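You operate a simulated robot arm through the tools that you are given. There is no shell and no other tool.

Carry out the task below with a simulated robot arm. There is one attempt and no reset: what you move stays moved.

## Task
Put things in order on the top of the orange table. At the end: the blue pin is on the brown carton; the yellow plug from the top of the orange table stands where the green oil pad stood; the green oil pad stands on top of the green valve; the red pin from the top of the orange table is on the silver plate; whatever was shut is shut again. Leave all else as you found it, and nothing knocked over.

It is judged by the outcome, as a careful person would: the job done as asked, and still so three seconds after it is handed in. It fails if anything else is knocked over, pushed out of place, dropped, spilled or broken.

## Robot
A 7-joint arm with a two-finger parallel gripper, fixed in place. Base frame: the origin is on the floor under the middle of its stand, x ahead of it, y to its left, z up; the work surface is at about z = 0.75. Units: m, rad, N and s.
With the tool pointing down near the work surface it reaches from about 0.2 to 0.68 m from the base axis. Its first joint turns from -1.152 to 1.152 rad. Payload 2.4 kg.
The TCP is the grasp point between the finger pads, 0.03 m short of the fingertips. In the tool frame z runs along the fingers and y along their closing line. Largest opening 0.094 m; finger width 0.028, thickness 0.01; the body of the gripper, 0.05 by 0.096 m, starts 0.055 m behind the TCP.
Orientation is that of the tool frame in the base frame, as a unit quaternion [x, y, z, w]. With the fingers straight down and closing along the base's y, the tool's x points along the base's -x, its y along +y and its z along -z.

## Interface
- The arm moves only by the tool drive_tool. Its argument "steps" is a list of rows, each an object of numbers (a shift or turn left out is 0, a gripper value left out holds the last): "dx", "dy", "dz": the shift along the base's x, y, z in m; "rx", "ry", "rz": the turn, a rotation vector about the base's x, y, z in rad; "jaw": the opening in per cent of the stroke, from 0 (shut) to 100 (fully open). In form: [{"dx": .., "dy": .., "dz": .., "rx": .., "ry": .., "rz": .., "jaw": ..}, ...]. A call has 1 to 20 rows; each row is the pose to reach, as a shift and turn from the pose commanded when the call began. Each row takes 0.2 s and may step no farther than 0.05 m and 0.15 rad from the row before; otherwise, or with a gripper value out of range, the whole call is refused. Where a pose cannot be reached the arm comes as near as it can. A force on the tool above 40 N (or 10 N above the force at the start of the call, whichever is more), or a blocked arm, ends the call early, and 0.2 s more pass. The fingers move at their own pace (about 0.153 m/s each) and stop on an object; they squeeze with about 35 N. The grip force told is the motor's: it shows also when the fingers shut on nothing. Time passes only in rows, and 0.2 s behind the last, so rows that repeat a pose let the fingers close. The reply holds the time, the measured pose of the TCP, the force on the tool along the base axes, the opening and the grip force, in the units named above and with some noise, with the torque about the TCP (base axes, N m) and any sound that the robot's microphone picked up.
- Cameras (640 x 400 px; columns grow to the right, rows downward): "scene" is fixed at [0.0598, 0.4986, 1.4418]; the picture's right is [-0.54, -0.84, 0.00], its down [-0.47, 0.30, -0.83] and it looks along [0.70, -0.45, -0.55] (base axes); focal length 372 px, centre (320, 200). "wrist" rides on the gripper at [0.076, 0.014, -0.102] in the tool frame; the picture's right is [-0.18, 0.98, 0.00], its down [-0.75, -0.14, -0.64] and it looks along [-0.63, -0.12, 0.77] (tool axes); focal length 243 px, centre (320, 200).
- grab_frame(camera): a new picture of that camera. No time passes.
- locate(camera, pixels): there is no depth. For up to 12 entries [column, row, z] of the newest picture of that camera ("zoom" is the newest enlarged one), the place [x, y] in the base frame at which the ray of that pixel passes the height z, good to about 0.003 m, but the place of the scene camera against the robot may be out by one fixed shift of up to 0.012 m in any direction. No time passes.
- enlarge(camera, box): a new picture of the part [left, top, right, bottom] of that camera's present view, enlarged. No time passes.
- finish_job(): hands the job in; it is judged then, once.

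Unless the task says otherwise, let go and move clear before handing in.

The tools are called by a JSON object that holds its "fn" and its "kwargs". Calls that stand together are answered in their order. drive_tool: Moves the arm, as the interface text tells. Its arguments: {"type":"object","properties":{"steps":{"type":"array","items":{"type":"object","properties":{"dx":{"type":"number"},"dy":{"type":"number"},"dz":{"type":"number"},"rx":{"type":"number"},"ry":{"type":"number"},"rz":{"type":"number"},"jaw":{"type":"number"}}}}},"required":["steps"]} The other tools are called the same way: grab_frame (camera) takes a picture; locate (camera, pixels) gives the place at which the rays of pixels pass given heights; enlarge (camera, box) takes an enlarged picture of a part of a camera's view; finish_job () hands the job in.

At the start:

```text
time_s: 0.0
eef_pos: [0.4077, -0.1796, 1.0908]
tool_rot: [0.001, 1.0, 0.0, 0.0]
force: [0.1, 0.4, -0.8]
moment: [0.01, 0.01, 0.02]
gripper_width: 0.0939
gripper_force: 0.1
```

scene: 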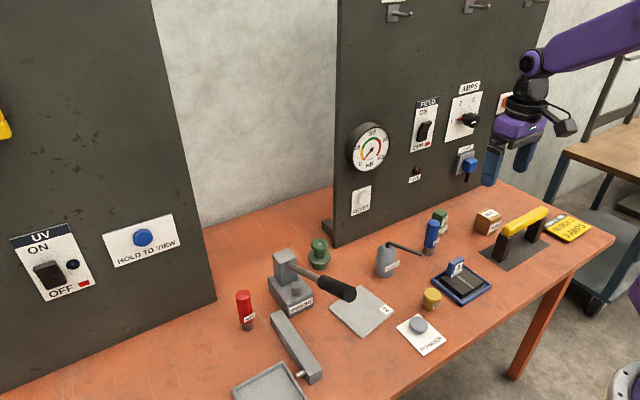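
wrist: 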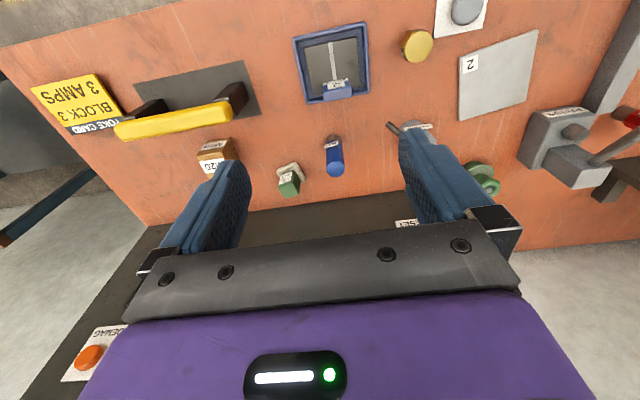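

The first pictures show the table with the red pin (about 245,308), the blue pin (432,235), the yellow plug (432,299), a green item (440,217), the brown carton (487,222), the silver plate (362,311) and the green valve (319,255). I'll enlarge the views to read the details before moving.

{"fn": "enlarge", "kwargs": {"camera": "scene", "box": [350, 190, 510, 290]}}

{"fn": "enlarge", "kwargs": {"camera": "scene", "box": [220, 230, 412, 350]}}

{"fn": "enlarge", "kwargs": {"camera": "scene", "box": [380, 240, 540, 340]}}

{"fn": "enlarge", "kwargs": {"camera": "wrist", "box": [180, 10, 500, 210]}}

{"fn": "enlarge", "kwargs": {"camera": "scene", "box": [460, 160, 640, 272]}}

{"fn": "enlarge", "kwargs": {"camera": "scene", "box": [330, 60, 530, 185]}}

```text
4.00 times, centred on (430, 240) of scene
```

zoom: 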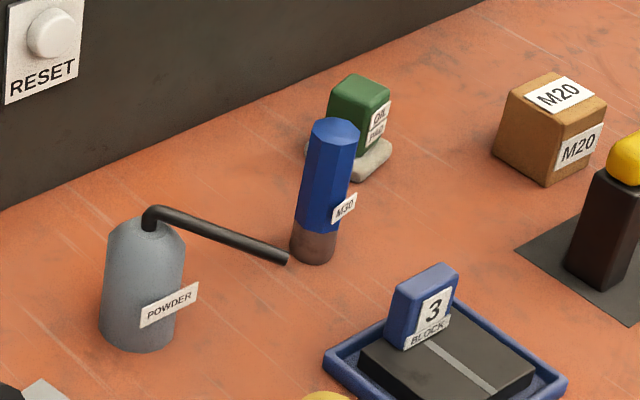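

```text
3.33 times, centred on (316, 290) of scene
```

zoom: 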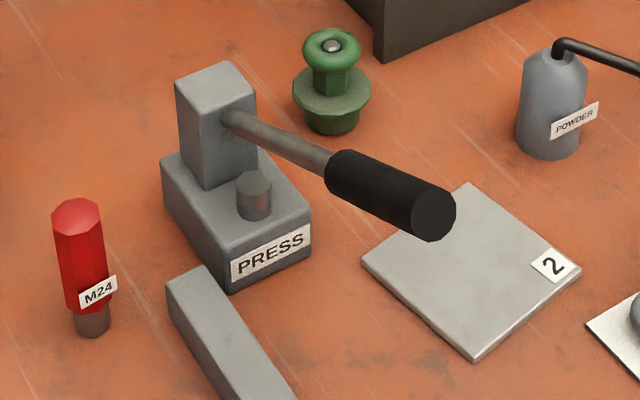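

```text
4.00 times, centred on (460, 290) of scene
```

zoom: 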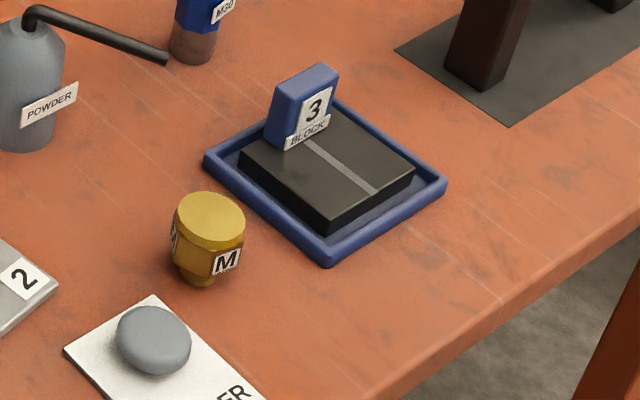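

```text
2.00 times, centred on (340, 110) of wrist
```

zoom: 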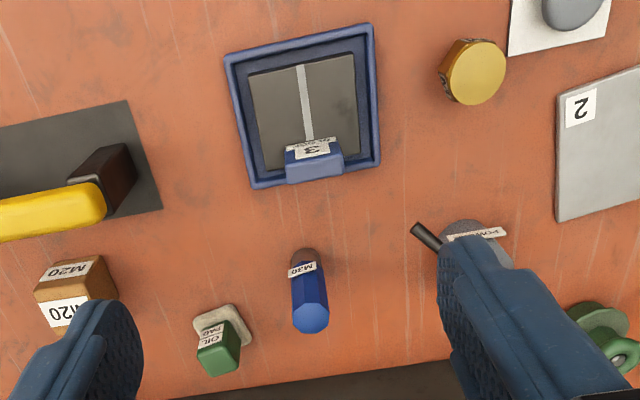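

```text
3.56 times, centred on (550, 216) of scene
```

zoom: 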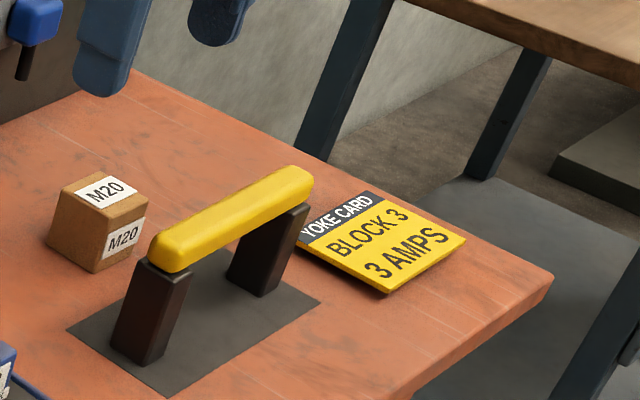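

```text
3.20 times, centred on (430, 122) of scene
```

zoom: 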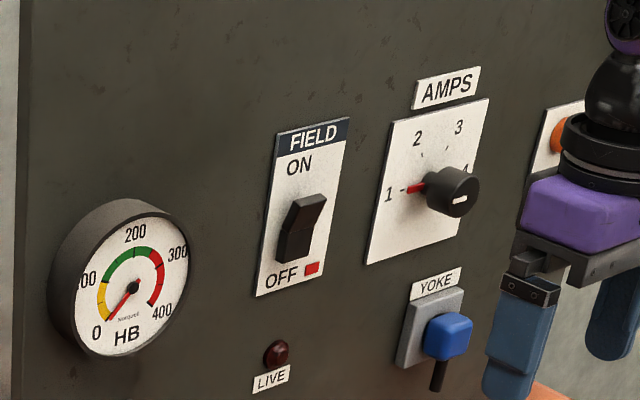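

The enlarged views make the items clear: blue pin M30, green oil pad, yellow plug M, red pin M24, carton M20 and plate 2. Nothing on the table seems to need opening. Next I'll measure positions from both cameras.

{"fn": "locate", "kwargs": {"camera": "wrist", "pixels": [[332, 139, 0.75], [335.5, 170, 0.83], [291, 172, 0.76], [289.5, 190, 0.79], [418.5, 46, 0.78], [459, 57, 0.755], [537, 30, 0.755], [529, 101, 0.755], [460, 120, 0.755], [482, 172, 0.77], [212, 165, 0.79], [628, 118, 0.83]]}}

{"fn": "locate", "kwargs": {"camera": "scene", "pixels": [[428, 253, 0.75], [433, 222, 0.83], [440, 231, 0.75], [441, 213, 0.79], [432, 293, 0.78], [431, 308, 0.75], [319, 244, 0.79], [319, 267, 0.75], [248, 328, 0.75], [243, 294, 0.83], [487, 215, 0.79], [363, 311, 0.755]]}}

```text
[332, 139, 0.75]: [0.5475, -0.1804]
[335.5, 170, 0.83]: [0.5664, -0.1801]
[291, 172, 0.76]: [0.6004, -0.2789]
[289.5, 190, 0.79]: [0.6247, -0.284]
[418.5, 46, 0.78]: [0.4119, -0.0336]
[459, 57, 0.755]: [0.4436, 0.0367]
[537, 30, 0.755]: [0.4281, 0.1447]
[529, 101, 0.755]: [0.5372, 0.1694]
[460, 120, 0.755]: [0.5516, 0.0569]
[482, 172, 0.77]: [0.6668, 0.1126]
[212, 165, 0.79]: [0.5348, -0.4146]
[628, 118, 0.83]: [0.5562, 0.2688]
```

```text
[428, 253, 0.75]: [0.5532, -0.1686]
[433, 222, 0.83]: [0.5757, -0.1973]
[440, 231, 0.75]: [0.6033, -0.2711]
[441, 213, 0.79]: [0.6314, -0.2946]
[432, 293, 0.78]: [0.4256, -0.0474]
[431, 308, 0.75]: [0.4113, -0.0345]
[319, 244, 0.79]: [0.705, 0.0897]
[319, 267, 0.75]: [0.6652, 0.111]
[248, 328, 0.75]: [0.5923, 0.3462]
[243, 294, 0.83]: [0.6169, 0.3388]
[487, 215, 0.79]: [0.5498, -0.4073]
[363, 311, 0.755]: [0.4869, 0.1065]
```

The wrist and scene measurements agree to within about a centimetre. I'll lower the tool partway and move toward the oil pad and blue pin for a closer look, staying well above everything.

{"fn": "drive_tool", "kwargs": {"steps": [{"dx": 0.01, "dy": -0.025, "dz": -0.04}, {"dx": 0.02, "dy": -0.05, "dz": -0.075}, {"dx": 0.03, "dy": -0.07, "dz": -0.11}, {"dx": 0.04, "dy": -0.09, "dz": -0.14}, {"dx": 0.04, "dy": -0.09, "dz": -0.14}]}}

{"fn": "grab_frame", "kwargs": {"camera": "wrist"}}

{"fn": "grab_frame", "kwargs": {"camera": "scene"}}

```text
time_s: 1.2
eef_pos: [0.4492, -0.269, 0.9505]
tool_rot: [0.001, 1.0, 0.0, -0.001]
force: [0.9, 0.3, 0.3]
moment: [-0.01, -0.01, -0.02]
gripper_width: 0.094
gripper_force: 0.1
```

```text
taken
```

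wrist: 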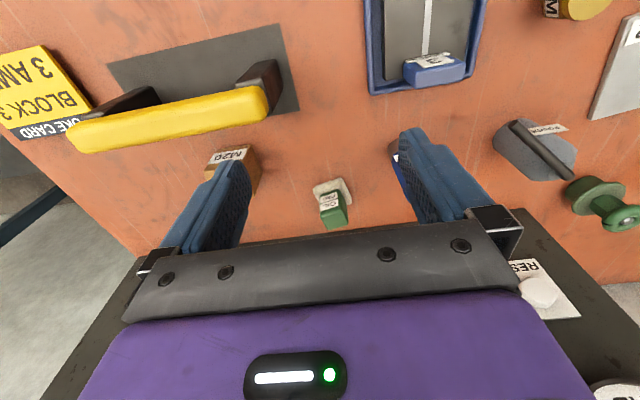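

```text
taken
```

scene: 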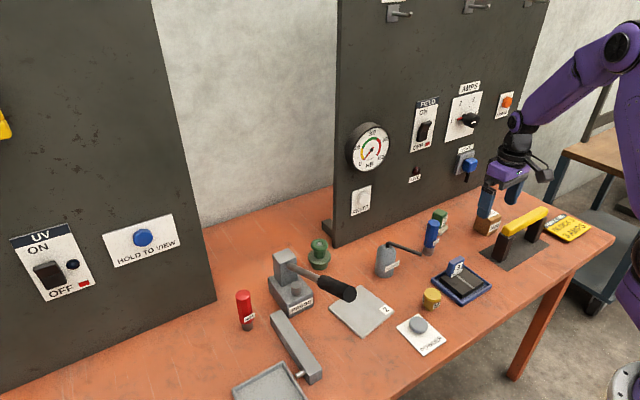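

{"fn": "enlarge", "kwargs": {"camera": "wrist", "box": [240, 140, 432, 260]}}

{"fn": "enlarge", "kwargs": {"camera": "wrist", "box": [480, 100, 640, 200]}}

{"fn": "locate", "kwargs": {"camera": "wrist", "pixels": [[312, 190, 0.75], [340, 178, 0.75], [352, 200, 0.75], [334, 217, 0.79], [322, 228, 0.79], [345, 223, 0.79], [300, 238, 0.75], [400, 223, 0.75], [595, 185, 0.8], [620, 215, 0.8]]}}

```text
3.33 times, centred on (336, 200) of wrist
```

zoom: 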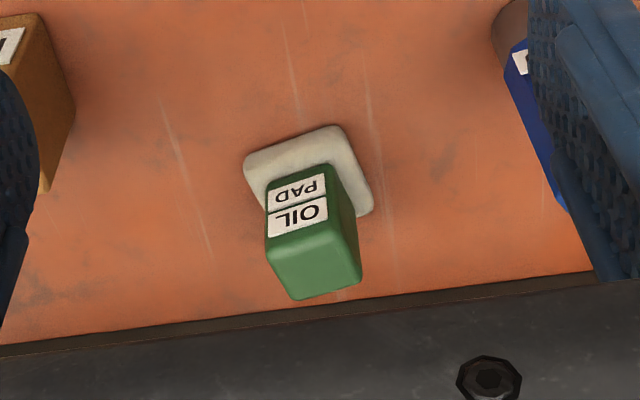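

```text
4.00 times, centred on (560, 150) of wrist
```

zoom: 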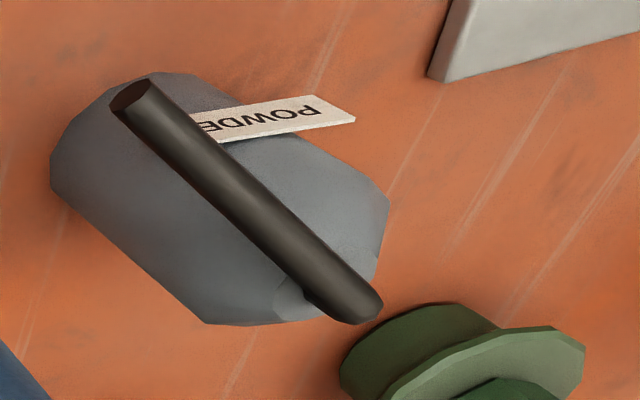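

```text
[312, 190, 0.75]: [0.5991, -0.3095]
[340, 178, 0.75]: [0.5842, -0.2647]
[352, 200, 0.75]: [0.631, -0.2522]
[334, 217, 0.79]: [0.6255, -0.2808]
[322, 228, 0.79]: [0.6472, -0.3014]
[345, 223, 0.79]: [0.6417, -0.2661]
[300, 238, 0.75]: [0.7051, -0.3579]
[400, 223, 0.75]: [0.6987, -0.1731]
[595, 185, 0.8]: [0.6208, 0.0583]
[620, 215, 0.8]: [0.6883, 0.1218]
```

The oil pad is at about (0.615, -0.281), turned roughly 17°, and the board foot runs along x≈0.70. I'll move in closer over it to get accurate position and height.

{"fn": "drive_tool", "kwargs": {"steps": [{"dx": 0.025, "dy": -0.008, "dz": -0.025}, {"dx": 0.05, "dy": -0.014, "dz": -0.05}, {"dx": 0.05, "dy": -0.014, "dz": -0.05}]}}

{"fn": "enlarge", "kwargs": {"camera": "wrist", "box": [220, 110, 420, 235]}}

{"fn": "grab_frame", "kwargs": {"camera": "wrist"}}

{"fn": "enlarge", "kwargs": {"camera": "scene", "box": [400, 190, 528, 270]}}

```text
time_s: 2.0
eef_pos: [0.5005, -0.2811, 0.8999]
tool_rot: [0.001, 1.0, 0.0, 0.0]
force: [0.2, -0.1, -0.5]
moment: [0.01, 0.02, -0.03]
gripper_width: 0.0941
gripper_force: 0.0
```

```text
3.20 times, centred on (320, 172) of wrist
```

zoom: 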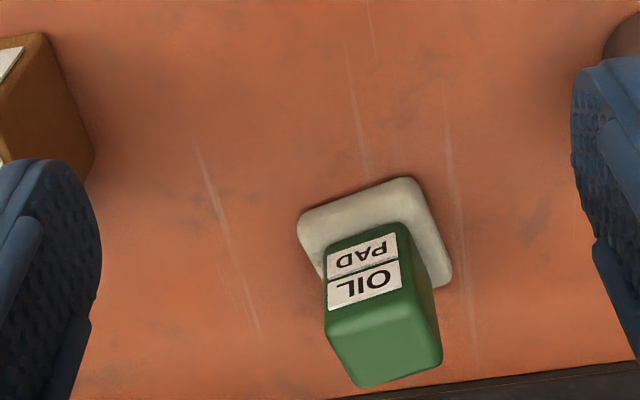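

```text
taken
```

wrist: 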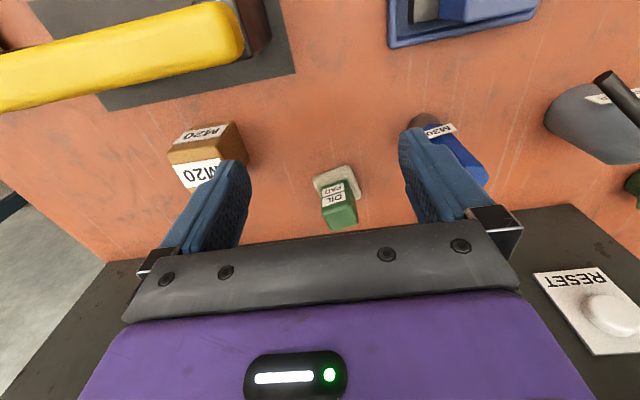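

```text
5.00 times, centred on (464, 230) of scene
```

zoom: 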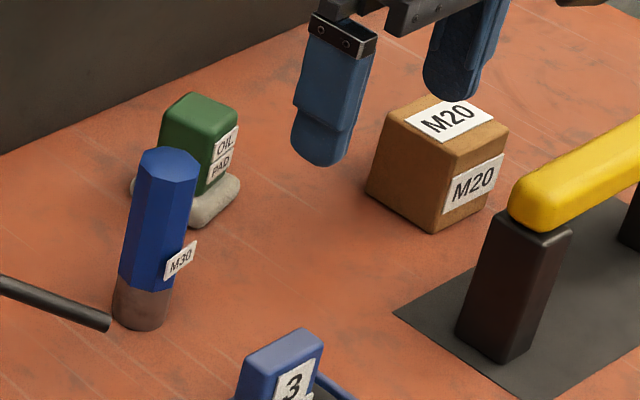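

The pad sits between the fingers at wrist (336,190), with base corners at about (313,178), (349,166) and (361,200) and top corners at about (322,208) and (358,219). I'll work out the heights from both views.

{"fn": "locate", "kwargs": {"camera": "wrist", "pixels": [[313.1, 178.1, 0.75], [349.1, 165.6, 0.75], [360.6, 200.6, 0.75], [321.9, 207.5, 0.79], [347.5, 201.3, 0.79], [358.1, 219.4, 0.79], [332.5, 231.3, 0.79], [321.9, 207.5, 0.8], [358.1, 219.4, 0.8], [332.5, 231.3, 0.8], [425, 117, 0.75]]}}

{"fn": "locate", "kwargs": {"camera": "zoom", "pixels": [[195, 95, 0.79], [195, 95, 0.8], [162, 110, 0.79], [238, 112, 0.79], [208, 130, 0.79], [240, 185, 0.755], [132, 185, 0.755], [195, 228, 0.75], [140, 328, 0.75], [168, 152, 0.83], [168, 152, 0.84], [435, 230, 0.75]]}}

```text
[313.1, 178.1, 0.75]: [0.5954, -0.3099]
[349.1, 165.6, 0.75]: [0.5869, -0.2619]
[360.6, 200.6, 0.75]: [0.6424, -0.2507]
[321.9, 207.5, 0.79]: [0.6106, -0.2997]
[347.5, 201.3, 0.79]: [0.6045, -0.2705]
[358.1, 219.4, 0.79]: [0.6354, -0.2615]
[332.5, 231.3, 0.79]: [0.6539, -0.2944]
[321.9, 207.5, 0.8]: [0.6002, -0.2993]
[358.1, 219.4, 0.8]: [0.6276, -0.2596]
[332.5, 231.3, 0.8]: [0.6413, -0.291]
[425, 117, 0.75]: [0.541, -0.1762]
```

```text
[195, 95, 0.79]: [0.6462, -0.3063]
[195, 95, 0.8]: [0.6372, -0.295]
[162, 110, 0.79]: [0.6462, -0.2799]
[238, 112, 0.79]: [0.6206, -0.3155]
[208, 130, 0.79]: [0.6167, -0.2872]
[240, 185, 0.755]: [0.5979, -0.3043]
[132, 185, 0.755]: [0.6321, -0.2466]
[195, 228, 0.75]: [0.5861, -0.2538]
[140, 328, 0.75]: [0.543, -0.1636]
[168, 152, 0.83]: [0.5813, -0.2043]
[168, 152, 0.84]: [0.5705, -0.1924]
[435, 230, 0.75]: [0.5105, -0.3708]
```

The pad's centre is about (0.616, -0.281), yaw about 0.18 rad, and its top is near z≈0.80. Before grasping it, I'll go up and across to measure the valve, keeping above the press lever.

{"fn": "drive_tool", "kwargs": {"steps": [{"dz": 0.045}, {"dx": -0.01, "dy": 0.02, "dz": 0.085}, {"dx": -0.01, "dy": 0.068, "dz": 0.085}, {"dx": -0.01, "dy": 0.116, "dz": 0.085}, {"dx": -0.01, "dy": 0.164, "dz": 0.085}, {"dx": -0.01, "dy": 0.212, "dz": 0.085}, {"dx": -0.01, "dy": 0.26, "dz": 0.085}, {"dx": -0.01, "dy": 0.308, "dz": 0.085}, {"dx": -0.01, "dy": 0.356, "dz": 0.085}, {"dx": -0.01, "dy": 0.383, "dz": 0.085}, {"dx": -0.01, "dy": 0.383, "dz": 0.085}]}}

{"fn": "grab_frame", "kwargs": {"camera": "wrist"}}

{"fn": "grab_frame", "kwargs": {"camera": "scene"}}

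```text
time_s: 4.4
eef_pos: [0.4894, 0.0987, 0.9835]
tool_rot: [0.001, 1.0, 0.0, 0.0]
force: [0.3, 0.0, -0.5]
moment: [0.01, 0.01, 0.02]
gripper_width: 0.0939
gripper_force: 0.0
```

```text
taken
```

wrist: 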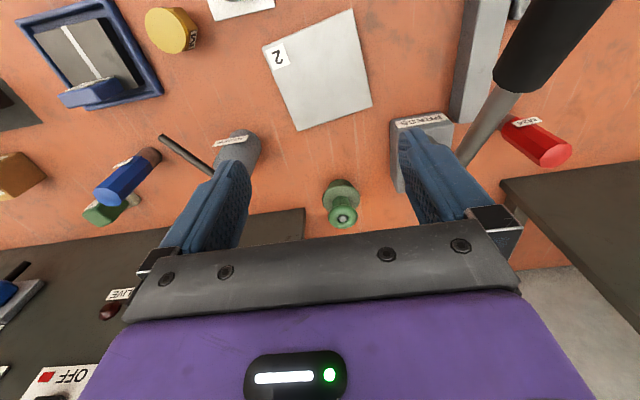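

```text
taken
```

scene: 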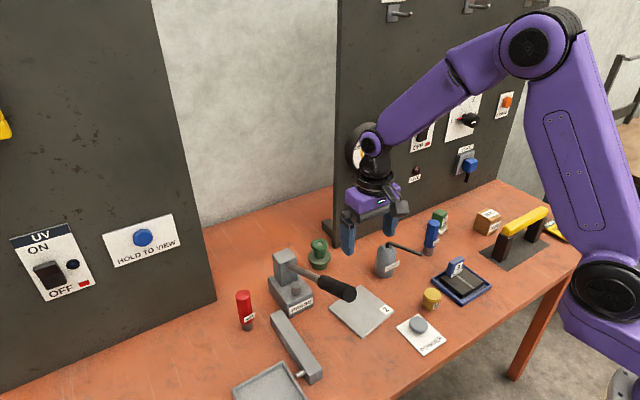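

The valve shows between the fingers at wrist (341,200), and the lever handle is at upper right (550,50). I'll enlarge the valve in both views.

{"fn": "enlarge", "kwargs": {"camera": "wrist", "box": [290, 155, 402, 225]}}

{"fn": "enlarge", "kwargs": {"camera": "scene", "box": [270, 230, 366, 290]}}

{"fn": "locate", "kwargs": {"camera": "wrist", "pixels": [[344, 216, 0.8], [344, 216, 0.81], [344, 216, 0.82], [540, 85, 0.83], [540, 85, 0.86], [335, 10, 0.753], [372, 104, 0.753], [297, 131, 0.753], [262, 45, 0.753], [525, 118, 0.75], [557, 153, 0.83]]}}

```text
5.71 times, centred on (346, 190) of wrist
```

zoom: 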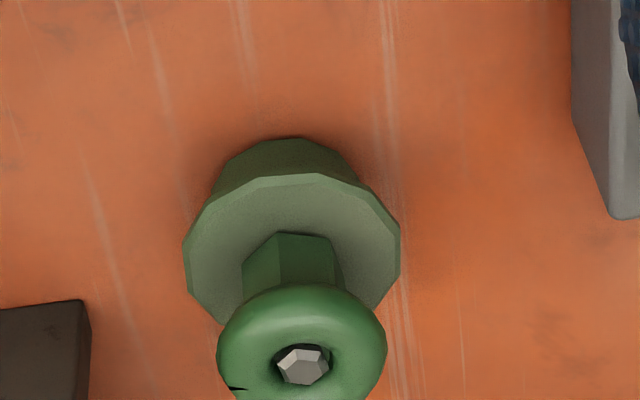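

```text
6.67 times, centred on (318, 260) of scene
```

zoom: 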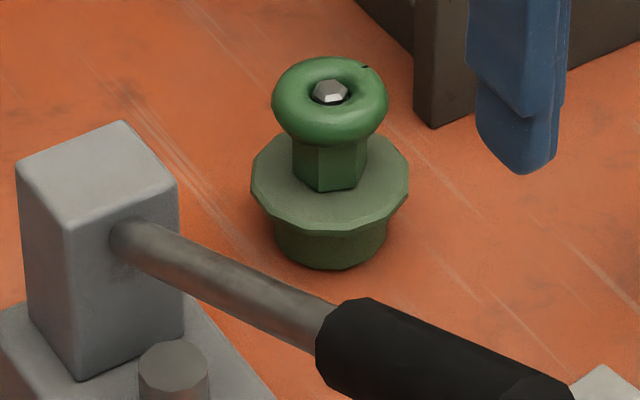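

```text
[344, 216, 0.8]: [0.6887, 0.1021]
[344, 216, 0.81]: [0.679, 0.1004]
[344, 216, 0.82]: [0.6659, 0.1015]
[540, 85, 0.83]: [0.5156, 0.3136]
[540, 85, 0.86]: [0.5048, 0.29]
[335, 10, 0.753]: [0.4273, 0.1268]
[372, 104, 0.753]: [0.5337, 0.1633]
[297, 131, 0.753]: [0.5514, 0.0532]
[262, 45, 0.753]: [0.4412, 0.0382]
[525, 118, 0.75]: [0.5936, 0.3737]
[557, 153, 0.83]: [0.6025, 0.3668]
```

The valve has a round wheel about 44 mm across with a nut slightly recessed in the middle, so the pad can rest on the wheel's rim. I'll work out its axis and height.

{"fn": "locate", "kwargs": {"camera": "wrist", "pixels": [[341.3, 179.2, 0.75], [322.5, 198, 0.775], [360, 198, 0.775], [343, 219, 0.81], [343, 219, 0.815], [343, 219, 0.82], [343, 219, 0.825], [342, 186.5, 0.775]]}}

{"fn": "locate", "kwargs": {"camera": "zoom", "pixels": [[330, 268, 0.75], [330, 231, 0.75], [275, 231, 0.75], [388, 231, 0.75], [330, 92, 0.815], [330, 92, 0.82], [330, 92, 0.825], [272, 102, 0.815], [388, 102, 0.815], [330, 102, 0.815]]}}

```text
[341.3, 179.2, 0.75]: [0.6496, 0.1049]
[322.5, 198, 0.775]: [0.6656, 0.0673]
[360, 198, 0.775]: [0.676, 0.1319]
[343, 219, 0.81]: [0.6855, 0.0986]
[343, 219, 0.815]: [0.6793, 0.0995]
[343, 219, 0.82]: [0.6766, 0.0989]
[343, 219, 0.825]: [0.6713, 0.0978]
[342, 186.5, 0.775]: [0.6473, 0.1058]
```

```text
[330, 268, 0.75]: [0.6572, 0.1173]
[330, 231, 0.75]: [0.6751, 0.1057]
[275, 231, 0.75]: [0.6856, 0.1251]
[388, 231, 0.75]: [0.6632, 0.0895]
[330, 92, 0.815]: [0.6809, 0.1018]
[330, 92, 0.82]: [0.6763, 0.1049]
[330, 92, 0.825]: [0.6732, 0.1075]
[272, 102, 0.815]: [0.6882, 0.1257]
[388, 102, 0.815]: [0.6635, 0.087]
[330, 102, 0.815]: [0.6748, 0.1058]
```

The valve axis comes out at about (0.674, 0.100) with its top near z≈0.822. The two views together show the press lever rising toward the robot to about z≈0.97 near (0.39, 0.22), so I'll go well above it to look at the red pin.

{"fn": "drive_tool", "kwargs": {"steps": [{"dz": 0.045}, {"dz": 0.09}, {"dx": -0.015, "dy": 0.045, "dz": 0.1}, {"dx": -0.03, "dy": 0.09, "dz": 0.1}, {"dx": -0.045, "dy": 0.135, "dz": 0.1}, {"dx": -0.06, "dy": 0.18, "dz": 0.1}, {"dx": -0.07, "dy": 0.22, "dz": 0.1}, {"dx": -0.07, "dy": 0.22, "dz": 0.1}]}}

{"fn": "grab_frame", "kwargs": {"camera": "wrist"}}

{"fn": "grab_frame", "kwargs": {"camera": "scene"}}

```text
time_s: 6.2
eef_pos: [0.42, 0.3197, 1.0871]
tool_rot: [0.001, 1.0, 0.0, 0.0]
force: [0.7, -0.1, 0.2]
moment: [-0.01, 0.02, 0.02]
gripper_width: 0.094
gripper_force: 0.0
```

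```text
taken
```

wrist: 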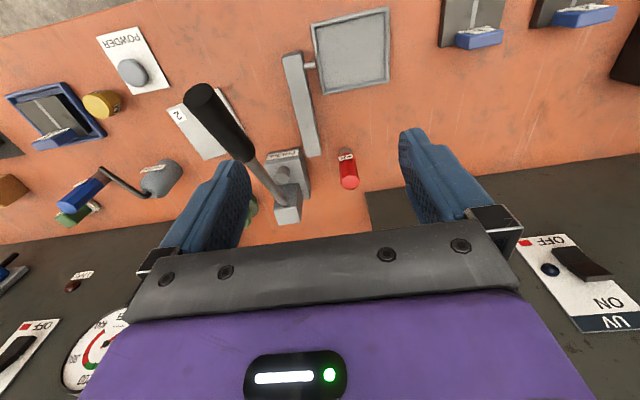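

```text
taken
```

scene: 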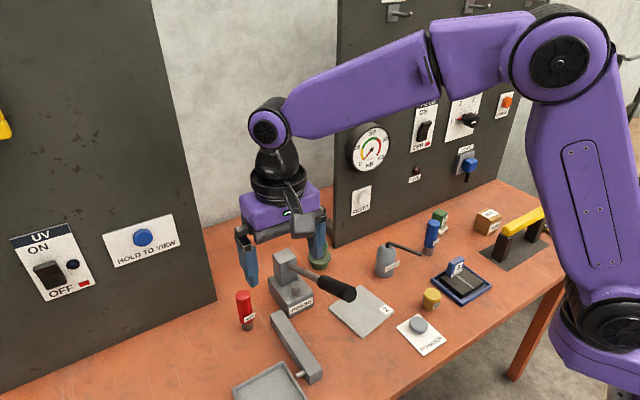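

The lever end is confirmed at about (0.393, 0.222, 0.97) from both views (wrist 202,98 and scene 350,293). The red pin shows clearly at wrist (348,170), so I'll measure it now.

{"fn": "enlarge", "kwargs": {"camera": "wrist", "box": [304, 130, 400, 190]}}

{"fn": "enlarge", "kwargs": {"camera": "scene", "box": [208, 280, 288, 330]}}

{"fn": "locate", "kwargs": {"camera": "wrist", "pixels": [[346, 151, 0.75], [349, 182, 0.82], [349, 182, 0.83], [349, 182, 0.84], [320, 157, 0.75], [303, 157, 0.76], [310, 193, 0.75], [367, 193, 0.75], [285, 190, 0.85], [272, 222, 0.85]]}}

{"fn": "locate", "kwargs": {"camera": "scene", "pixels": [[248, 329, 0.75], [243, 294, 0.82], [243, 294, 0.83], [243, 294, 0.84], [313, 382, 0.76], [305, 250, 0.87], [272, 255, 0.87]]}}

```text
6.67 times, centred on (352, 160) of wrist
```

zoom: 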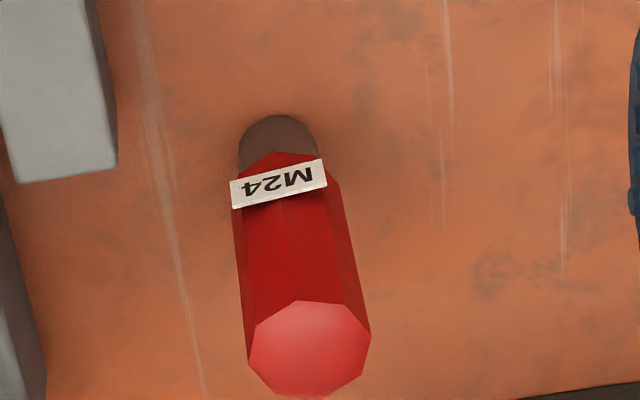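

```text
8.00 times, centred on (248, 305) of scene
```

zoom: 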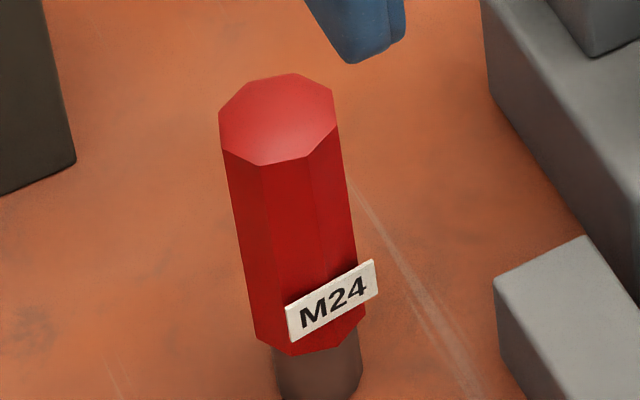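

```text
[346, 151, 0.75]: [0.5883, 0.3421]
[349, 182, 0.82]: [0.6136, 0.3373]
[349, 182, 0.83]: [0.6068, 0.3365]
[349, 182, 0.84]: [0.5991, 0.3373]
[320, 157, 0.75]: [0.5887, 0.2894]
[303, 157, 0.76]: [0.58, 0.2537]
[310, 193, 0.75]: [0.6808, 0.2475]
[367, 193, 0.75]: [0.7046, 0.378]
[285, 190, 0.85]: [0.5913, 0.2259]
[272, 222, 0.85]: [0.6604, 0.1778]
```

```text
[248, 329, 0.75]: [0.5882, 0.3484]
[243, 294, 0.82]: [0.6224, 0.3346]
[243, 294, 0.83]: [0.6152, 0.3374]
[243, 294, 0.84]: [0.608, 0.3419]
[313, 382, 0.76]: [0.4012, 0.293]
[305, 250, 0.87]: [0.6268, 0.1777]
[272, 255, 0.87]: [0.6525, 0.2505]
```

The red pin's base is about (0.589, 0.342) and its top is near z≈0.855, which leaves room to clear the press lever at y≈0.22. Next I'll cross back at this height to measure the carton, blue pin and yellow plug.

{"fn": "drive_tool", "kwargs": {"steps": [{"dy": -0.05}, {"dy": -0.1}, {"dy": -0.15}, {"dy": -0.2}, {"dy": -0.25}, {"dy": -0.3}, {"dx": -0.005, "dy": -0.348, "dz": -0.01}, {"dx": -0.01, "dy": -0.394, "dz": -0.025}, {"dx": -0.015, "dy": -0.44, "dz": -0.04}, {"dx": -0.02, "dy": -0.485, "dz": -0.06}, {"dx": -0.02, "dy": -0.53, "dz": -0.08}, {"dx": -0.02, "dy": -0.575, "dz": -0.1}, {"dx": -0.02, "dy": -0.61, "dz": -0.1}, {"dx": -0.02, "dy": -0.61, "dz": -0.1}]}}

{"fn": "grab_frame", "kwargs": {"camera": "wrist"}}

{"fn": "enlarge", "kwargs": {"camera": "wrist", "box": [200, 90, 440, 240]}}

```text
time_s: 9.2
eef_pos: [0.3986, -0.2906, 0.9829]
tool_rot: [-0.001, 1.0, 0.0, 0.0]
force: [0.6, 0.6, -0.9]
moment: [0.03, -0.01, 0.0]
gripper_width: 0.0941
gripper_force: 0.0
```

```text
taken
```

wrist: 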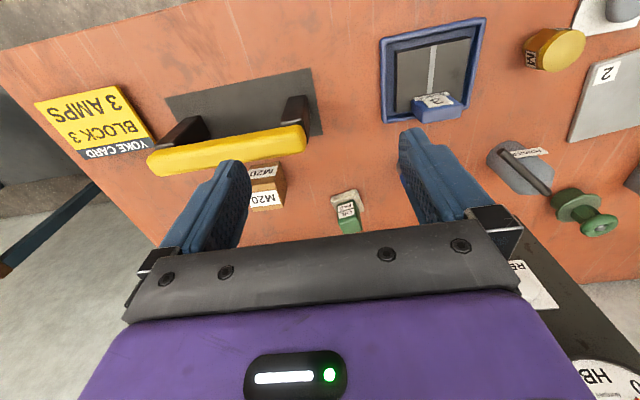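

```text
2.67 times, centred on (320, 165) of wrist
```

zoom: 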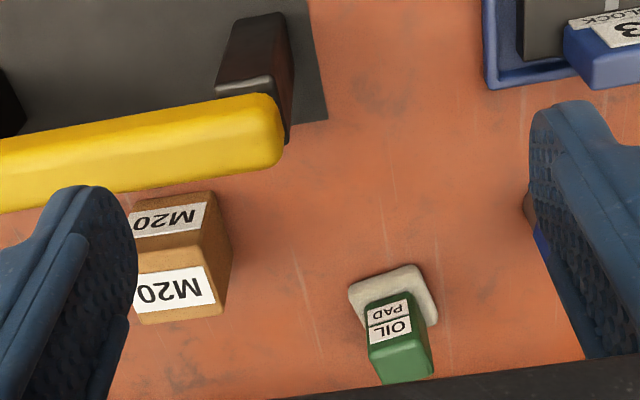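

The carton is partly hidden by the left finger at wrist (250,185). I'll shift in -y to see it clearly.

{"fn": "drive_tool", "kwargs": {"steps": [{"dx": 0.01, "dy": -0.045}, {"dx": 0.02, "dy": -0.09}, {"dx": 0.02, "dy": -0.09}]}}

{"fn": "enlarge", "kwargs": {"camera": "wrist", "box": [230, 110, 422, 230]}}

{"fn": "grab_frame", "kwargs": {"camera": "wrist"}}

{"fn": "enlarge", "kwargs": {"camera": "scene", "box": [400, 190, 528, 270]}}

```text
time_s: 10.0
eef_pos: [0.4187, -0.3789, 0.9823]
tool_rot: [0.0, 1.0, 0.0, -0.001]
force: [1.5, 0.8, 0.4]
moment: [0.0, 0.01, 0.02]
gripper_width: 0.094
gripper_force: 0.1
```

```text
3.33 times, centred on (326, 170) of wrist
```

zoom: 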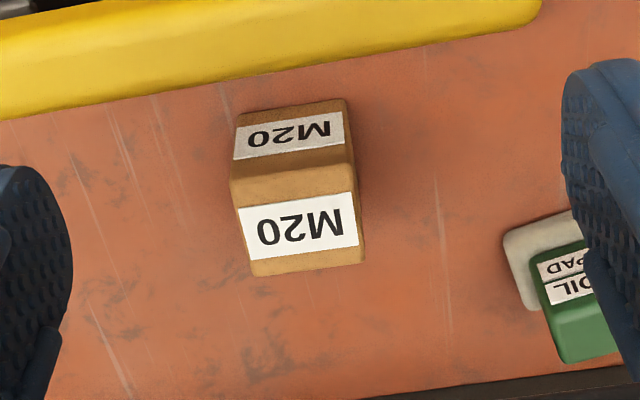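

```text
taken
```

wrist: 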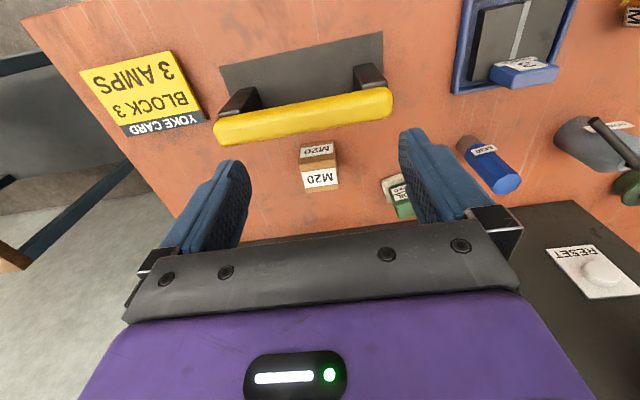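

```text
5.00 times, centred on (464, 230) of scene
```

zoom: 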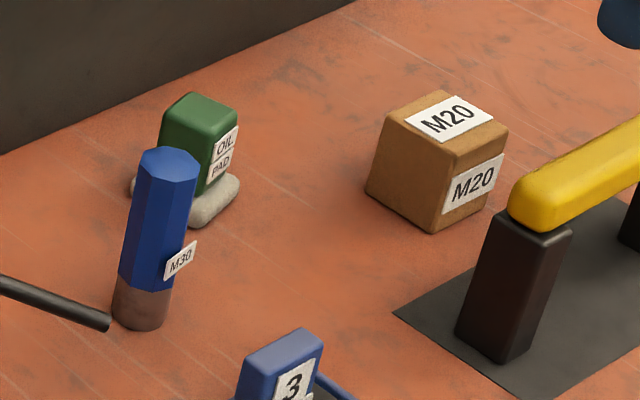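

The carton shows clearly at wrist (319,168) with its label about central on top. I'll measure its corners and the blue pin.

{"fn": "locate", "kwargs": {"camera": "wrist", "pixels": [[301.1, 144.5, 0.75], [333.8, 140, 0.75], [299.3, 163.4, 0.79], [335.6, 158.9, 0.79], [339.2, 188.6, 0.79], [305.6, 192.8, 0.79], [299.3, 163.4, 0.795], [335.6, 158.9, 0.795], [339.2, 188.6, 0.795], [320.3, 177.5, 0.795], [467, 145, 0.75], [508, 183, 0.85]]}}

{"fn": "locate", "kwargs": {"camera": "zoom", "pixels": [[435, 231, 0.75], [367, 190, 0.75], [455, 153, 0.79], [509, 128, 0.79], [437, 92, 0.79], [385, 115, 0.79], [455, 153, 0.795], [140, 325, 0.75], [168, 160, 0.84], [168, 160, 0.85], [105, 322, 0.78]]}}

```text
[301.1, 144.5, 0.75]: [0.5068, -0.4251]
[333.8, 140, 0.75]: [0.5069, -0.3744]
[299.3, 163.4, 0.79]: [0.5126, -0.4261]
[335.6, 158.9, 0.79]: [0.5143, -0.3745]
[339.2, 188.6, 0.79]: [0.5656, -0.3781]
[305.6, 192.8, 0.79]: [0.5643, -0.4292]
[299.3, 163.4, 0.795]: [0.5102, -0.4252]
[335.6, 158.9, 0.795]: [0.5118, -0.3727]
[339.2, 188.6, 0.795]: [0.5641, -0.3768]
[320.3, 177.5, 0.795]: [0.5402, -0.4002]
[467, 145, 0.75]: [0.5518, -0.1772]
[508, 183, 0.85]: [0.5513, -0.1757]
```

```text
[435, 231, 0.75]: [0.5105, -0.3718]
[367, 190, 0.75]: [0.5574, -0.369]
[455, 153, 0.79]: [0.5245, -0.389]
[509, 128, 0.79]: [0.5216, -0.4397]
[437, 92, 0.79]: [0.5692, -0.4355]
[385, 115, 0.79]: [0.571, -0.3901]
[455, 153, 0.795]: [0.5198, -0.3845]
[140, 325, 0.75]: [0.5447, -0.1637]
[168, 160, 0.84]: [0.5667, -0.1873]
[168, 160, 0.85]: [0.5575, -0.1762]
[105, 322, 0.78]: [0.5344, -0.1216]
```

The carton's centre is about (0.534, -0.400) with top near z≈0.80. The blue pin is at (0.552, -0.177) with top near z≈0.85. I'll start with the oil pad: turn to its yaw, tilt slightly outward for reach, part-close the jaws and move above it.

{"fn": "drive_tool", "kwargs": {"steps": [{"dx": 0.03, "dy": 0.025, "dz": -0.01, "rz": 0.06, "jaw": 64}, {"dx": 0.06, "dy": 0.05, "dz": -0.02, "rz": 0.12, "jaw": 64}, {"dx": 0.09, "dy": 0.075, "dz": -0.03, "rz": 0.18, "jaw": 64}, {"dx": 0.12, "dy": 0.098, "dz": -0.04, "rz": 0.18, "jaw": 64}, {"dx": 0.12, "dy": 0.098, "dz": -0.04, "rz": 0.18, "jaw": 64}]}}

{"fn": "drive_tool", "kwargs": {"steps": [{"rx": 0.018, "ry": -0.098}, {"rx": 0.036, "ry": -0.197}, {"dx": 0.03, "rx": 0.036, "ry": -0.197}, {"dx": 0.06, "rx": 0.036, "ry": -0.197}, {"dx": 0.077, "dz": -0.03, "rx": 0.036, "ry": -0.197}, {"dx": 0.077, "dz": -0.04, "rx": 0.036, "ry": -0.197}, {"dx": 0.077, "dz": -0.04, "rx": 0.036, "ry": -0.197}]}}

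{"fn": "grab_frame", "kwargs": {"camera": "wrist"}}

{"fn": "grab_frame", "kwargs": {"camera": "scene"}}

```text
time_s: 11.2
eef_pos: [0.5367, -0.2813, 0.9437]
tool_rot: [-0.089, 0.996, 0.0, 0.0]
force: [-0.3, -0.8, -0.2]
moment: [-0.01, 0.02, -0.02]
gripper_width: 0.0602
gripper_force: 0.0
```

```text
time_s: 12.8
eef_pos: [0.6163, -0.2814, 0.9029]
tool_rot: [-0.089, 0.991, 0.009, 0.1]
force: [-0.3, 0.1, 0.6]
moment: [0.03, 0.03, -0.07]
gripper_width: 0.0602
gripper_force: 0.1
```

```text
taken
```

wrist: 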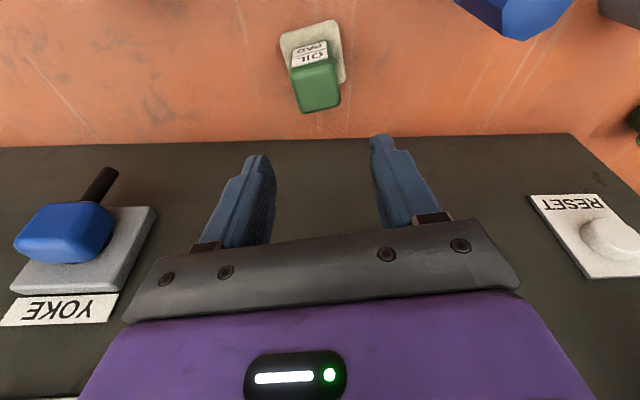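

```text
taken
```

scene: 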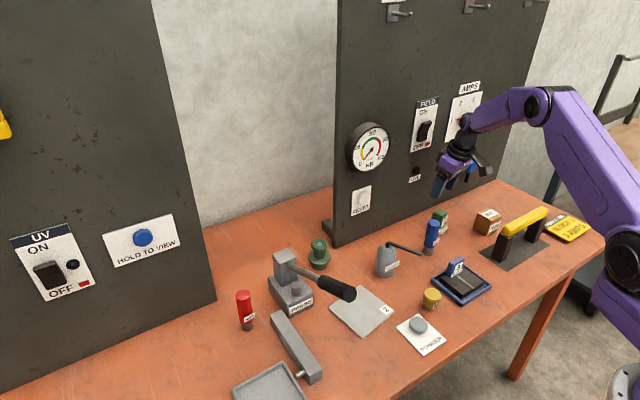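

The jaws are now at 0.060 m with the tool tilted above the pad, which shows at wrist (315,75). I'll re-measure it from this closer view before descending.

{"fn": "enlarge", "kwargs": {"camera": "wrist", "box": [240, 5, 400, 105]}}

```text
4.00 times, centred on (320, 55) of wrist
```

zoom: 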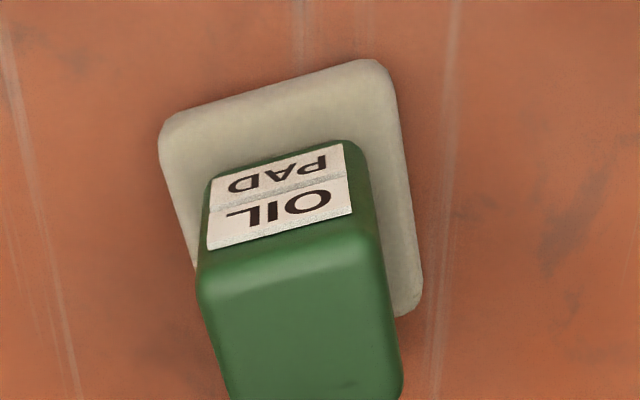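

{"fn": "locate", "kwargs": {"camera": "zoom", "pixels": [[163, 130, 0.757], [383, 64, 0.757], [422, 295, 0.757], [198, 275, 0.8], [378, 228, 0.8], [402, 375, 0.8], [228, 399, 0.8], [207, 190, 0.76], [345, 142, 0.76]]}}

```text
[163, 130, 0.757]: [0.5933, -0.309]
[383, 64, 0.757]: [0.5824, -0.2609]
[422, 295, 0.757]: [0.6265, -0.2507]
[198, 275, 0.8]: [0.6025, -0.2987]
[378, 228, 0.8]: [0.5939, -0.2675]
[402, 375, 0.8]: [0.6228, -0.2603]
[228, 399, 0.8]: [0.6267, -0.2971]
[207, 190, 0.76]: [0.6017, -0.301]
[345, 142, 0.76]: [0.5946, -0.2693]
```

The closer view gives the block's centre as about (0.612, -0.280), yaw about 0.23, and a top near z≈0.80. I'll make those small corrections and descend around it with the fingertips above the white base.

{"fn": "drive_tool", "kwargs": {"steps": [{"dx": -0.007, "dy": 0.0015, "rz": 0.05}, {"dx": -0.007, "dy": 0.0015, "dz": -0.03, "rz": 0.05}, {"dx": -0.007, "dy": 0.0015, "dz": -0.06, "rz": 0.05}, {"dx": -0.007, "dy": 0.0015, "dz": -0.08, "rz": 0.05}, {"dx": -0.007, "dy": 0.0015, "dz": -0.08, "rz": 0.05}]}}

{"fn": "grab_frame", "kwargs": {"camera": "wrist"}}

{"fn": "enlarge", "kwargs": {"camera": "scene", "box": [390, 160, 500, 260]}}

```text
time_s: 14.0
eef_pos: [0.6099, -0.2802, 0.8237]
tool_rot: [-0.113, 0.988, 0.011, 0.1]
force: [0.0, 0.4, -0.4]
moment: [0.02, 0.01, 0.03]
gripper_width: 0.0603
gripper_force: 0.1
```

```text
taken
```

wrist: 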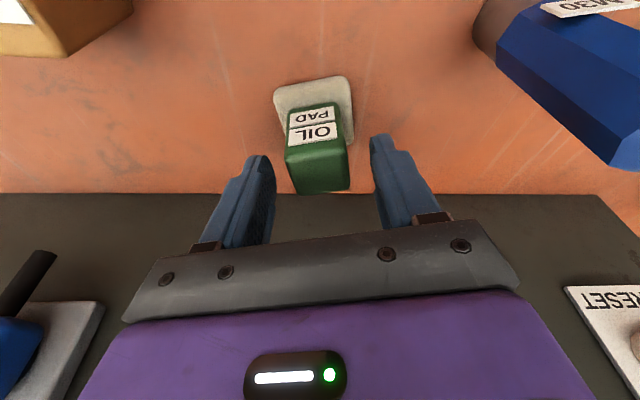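

```text
4.00 times, centred on (445, 210) of scene
```

zoom: 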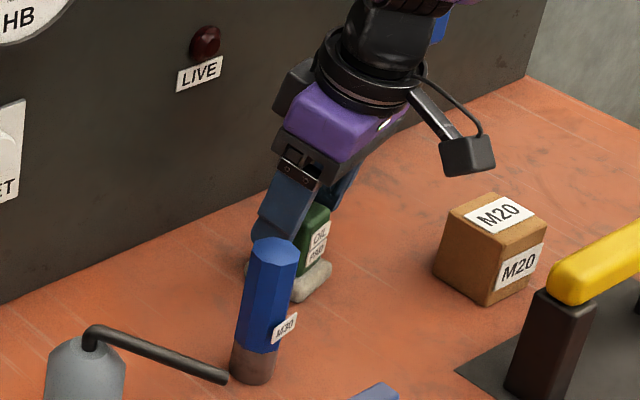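

The block sits centred between the fingers (block columns 287–350, fingertips 275–372). I'll go down the last 23 mm and close.

{"fn": "drive_tool", "kwargs": {"steps": [{"dz": -0.012}, {"dz": -0.023}, {"dz": -0.023}]}}

{"fn": "drive_tool", "kwargs": {"steps": [{"jaw": 45}, {"jaw": 30}, {"jaw": 10}, {"jaw": 10}, {"jaw": 10}]}}

{"fn": "grab_frame", "kwargs": {"camera": "wrist"}}

```text
time_s: 14.8
eef_pos: [0.6102, -0.2819, 0.8027]
tool_rot: [-0.113, 0.989, 0.012, 0.1]
force: [0.6, -0.6, 0.6]
moment: [-0.02, -0.02, 0.01]
gripper_width: 0.0602
gripper_force: 0.0
```

```text
time_s: 16.0
eef_pos: [0.6091, -0.2818, 0.8034]
tool_rot: [-0.115, 0.988, 0.011, 0.101]
force: [-0.8, -0.1, -0.4]
moment: [0.01, 0.04, 0.01]
gripper_width: 0.0374
gripper_force: 34.5
```

```text
taken
```

wrist: 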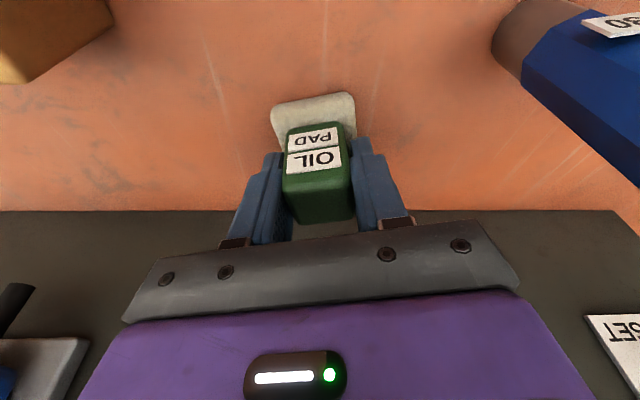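

The gripper holds the block at 0.0374 m with 34.5 N. I'll lift straight up a little, draw back from the board, rise to about z 0.95 and carry it across toward the valve.

{"fn": "drive_tool", "kwargs": {"steps": [{"dz": 0.02}, {"dz": 0.05}, {"dx": -0.03, "dz": 0.08}, {"dx": -0.065, "dz": 0.11}, {"dx": -0.1, "dz": 0.14}, {"dx": -0.1, "dy": 0.02, "dz": 0.15}, {"dx": -0.1, "dy": 0.068, "dz": 0.15}, {"dx": -0.1, "dy": 0.116, "dz": 0.15}, {"dx": -0.1, "dy": 0.164, "dz": 0.15}, {"dx": -0.1, "dy": 0.212, "dz": 0.15}, {"dx": -0.1, "dy": 0.26, "dz": 0.15}, {"dx": -0.1, "dy": 0.308, "dz": 0.15}, {"dx": -0.1, "dy": 0.35, "dz": 0.15}, {"dx": -0.1, "dy": 0.381, "dz": 0.15}, {"dx": -0.1, "dy": 0.381, "dz": 0.15}]}}

{"fn": "grab_frame", "kwargs": {"camera": "scene"}}

{"fn": "grab_frame", "kwargs": {"camera": "wrist"}}

```text
time_s: 19.2
eef_pos: [0.5059, 0.0987, 0.9512]
tool_rot: [-0.114, 0.988, 0.012, 0.099]
force: [-0.7, 0.1, -0.8]
moment: [0.04, 0.01, 0.0]
gripper_width: 0.0374
gripper_force: 35.4
```

```text
taken
```

scene: 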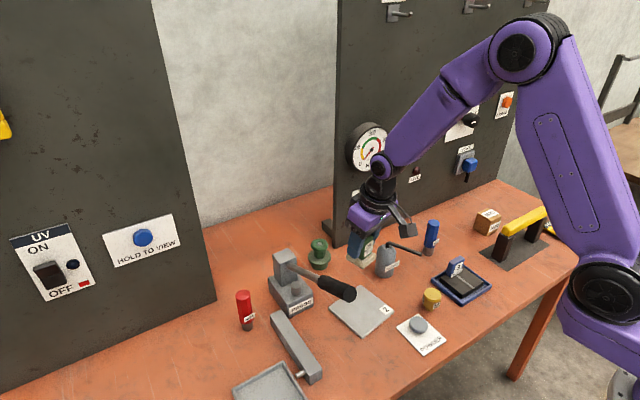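

```text
taken
```

wrist: 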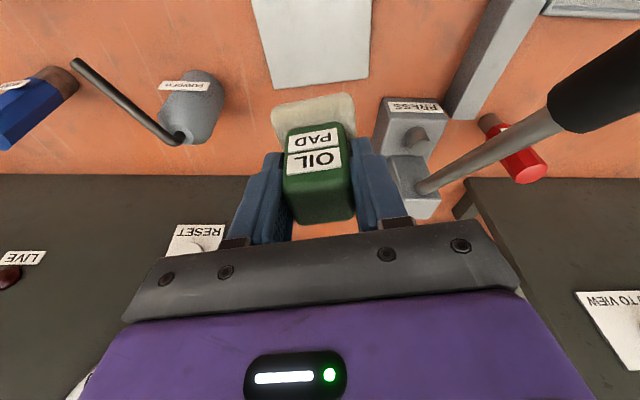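

The pad is held level at TCP (0.506, 0.099, 0.951). I'll go forward over the valve, keeping about 45 mm of clearance above it, then check with the scene camera.

{"fn": "drive_tool", "kwargs": {"steps": [{"dx": 0.04}, {"dx": 0.08}, {"dx": 0.12, "dz": -0.005}, {"dx": 0.15, "dz": -0.01}, {"dx": 0.166, "dz": -0.025}, {"dx": 0.166, "dz": -0.03}, {"dx": 0.166, "dz": -0.03}]}}

{"fn": "enlarge", "kwargs": {"camera": "scene", "box": [250, 180, 410, 280]}}

{"fn": "grab_frame", "kwargs": {"camera": "wrist"}}

```text
time_s: 20.8
eef_pos: [0.6746, 0.0985, 0.9222]
tool_rot: [-0.113, 0.989, 0.012, 0.099]
force: [-1.2, 1.0, -1.1]
moment: [0.0, 0.0, -0.01]
gripper_width: 0.0377
gripper_force: 34.8
```

```text
4.00 times, centred on (330, 230) of scene
```

zoom: 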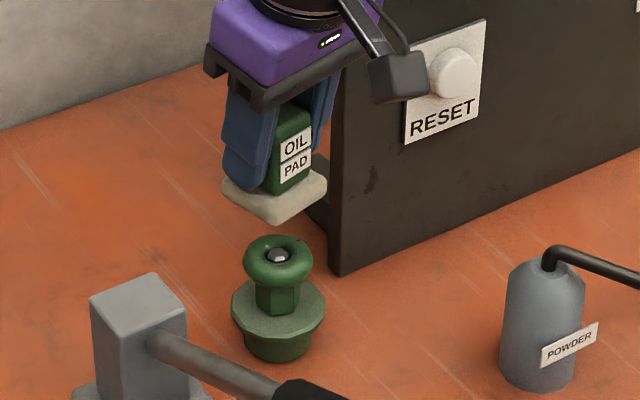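

```text
taken
```

wrist: 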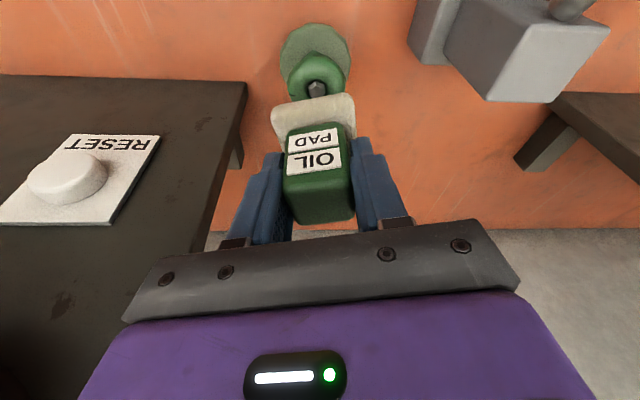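

The reach is fine and the pad hangs right above the valve. I'll locate the valve's nut and wheel precisely from this wrist view to centre the pad.

{"fn": "enlarge", "kwargs": {"camera": "wrist", "box": [250, 10, 394, 100]}}

{"fn": "locate", "kwargs": {"camera": "zoom", "pixels": [[295, 355, 0.82], [295, 355, 0.815], [295, 355, 0.825]]}}

```text
4.44 times, centred on (322, 55) of wrist
```

zoom: 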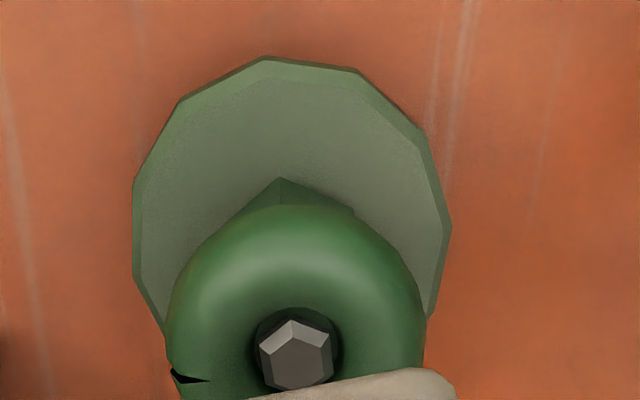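

```text
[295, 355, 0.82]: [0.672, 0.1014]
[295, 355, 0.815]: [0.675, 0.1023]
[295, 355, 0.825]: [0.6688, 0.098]
```

{"fn": "locate", "kwargs": {"camera": "wrist", "pixels": [[271, 110, 0.877], [353, 94, 0.877], [271, 110, 0.87], [353, 94, 0.87], [283, 182, 0.92], [347, 168, 0.92], [355, 215, 0.92], [300, 223, 0.92]]}}

{"fn": "locate", "kwargs": {"camera": "zoom", "pixels": [[133, 230, 0.775], [450, 230, 0.775], [290, 60, 0.775], [165, 330, 0.812], [427, 330, 0.812], [296, 205, 0.812]]}}

```text
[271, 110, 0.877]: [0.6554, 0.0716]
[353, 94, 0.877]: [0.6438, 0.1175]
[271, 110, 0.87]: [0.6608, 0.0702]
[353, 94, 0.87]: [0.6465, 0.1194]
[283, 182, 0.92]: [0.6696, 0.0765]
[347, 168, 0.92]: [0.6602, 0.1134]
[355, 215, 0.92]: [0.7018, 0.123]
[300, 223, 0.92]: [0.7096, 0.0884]
```

```text
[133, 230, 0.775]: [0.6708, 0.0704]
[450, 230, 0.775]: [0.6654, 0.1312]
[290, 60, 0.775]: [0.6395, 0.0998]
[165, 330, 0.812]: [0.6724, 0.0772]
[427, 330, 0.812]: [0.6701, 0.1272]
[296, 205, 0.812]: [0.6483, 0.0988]
```

Valve axis by this view is about (0.671, 0.101) and the pad centre about (0.675, 0.100), so I'll shift 3 mm back and descend to just above contact.

{"fn": "drive_tool", "kwargs": {"steps": [{"dx": -0.003, "dz": -0.012}, {"dx": -0.003, "dz": -0.025}, {"dx": -0.003, "dz": -0.036}, {"dx": -0.003, "dz": -0.036}]}}

{"fn": "enlarge", "kwargs": {"camera": "scene", "box": [270, 210, 366, 270]}}

```text
time_s: 21.8
eef_pos: [0.6709, 0.1004, 0.8865]
tool_rot: [-0.113, 0.989, 0.011, 0.099]
force: [0.9, -0.1, -0.3]
moment: [0.01, -0.01, -0.02]
gripper_width: 0.0375
gripper_force: 35.3
```

```text
6.67 times, centred on (318, 240) of scene
```

zoom: 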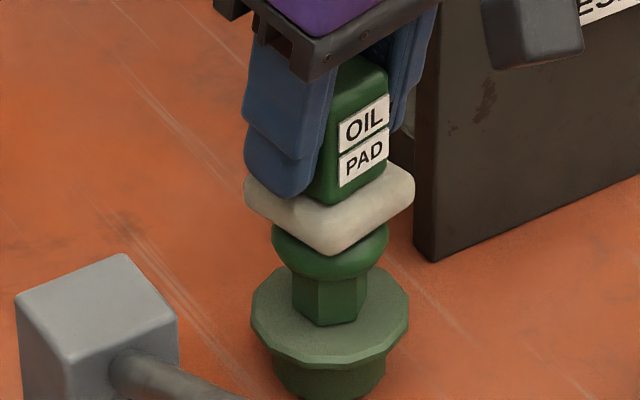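

The pad is centred over the wheel (pad columns 244–414, wheel 271–388) with a small gap left. I'll lower in 2 mm steps and watch the force.

{"fn": "drive_tool", "kwargs": {"steps": [{"dz": -0.002}, {"dz": -0.004}, {"dz": -0.006}, {"dz": -0.006}]}}

```text
time_s: 22.8
eef_pos: [0.6716, 0.0995, 0.8814]
tool_rot: [-0.114, 0.988, 0.012, 0.101]
force: [-2.6, -0.4, 13.1]
moment: [-0.07, 0.32, -0.03]
gripper_width: 0.0376
gripper_force: 34.6
```

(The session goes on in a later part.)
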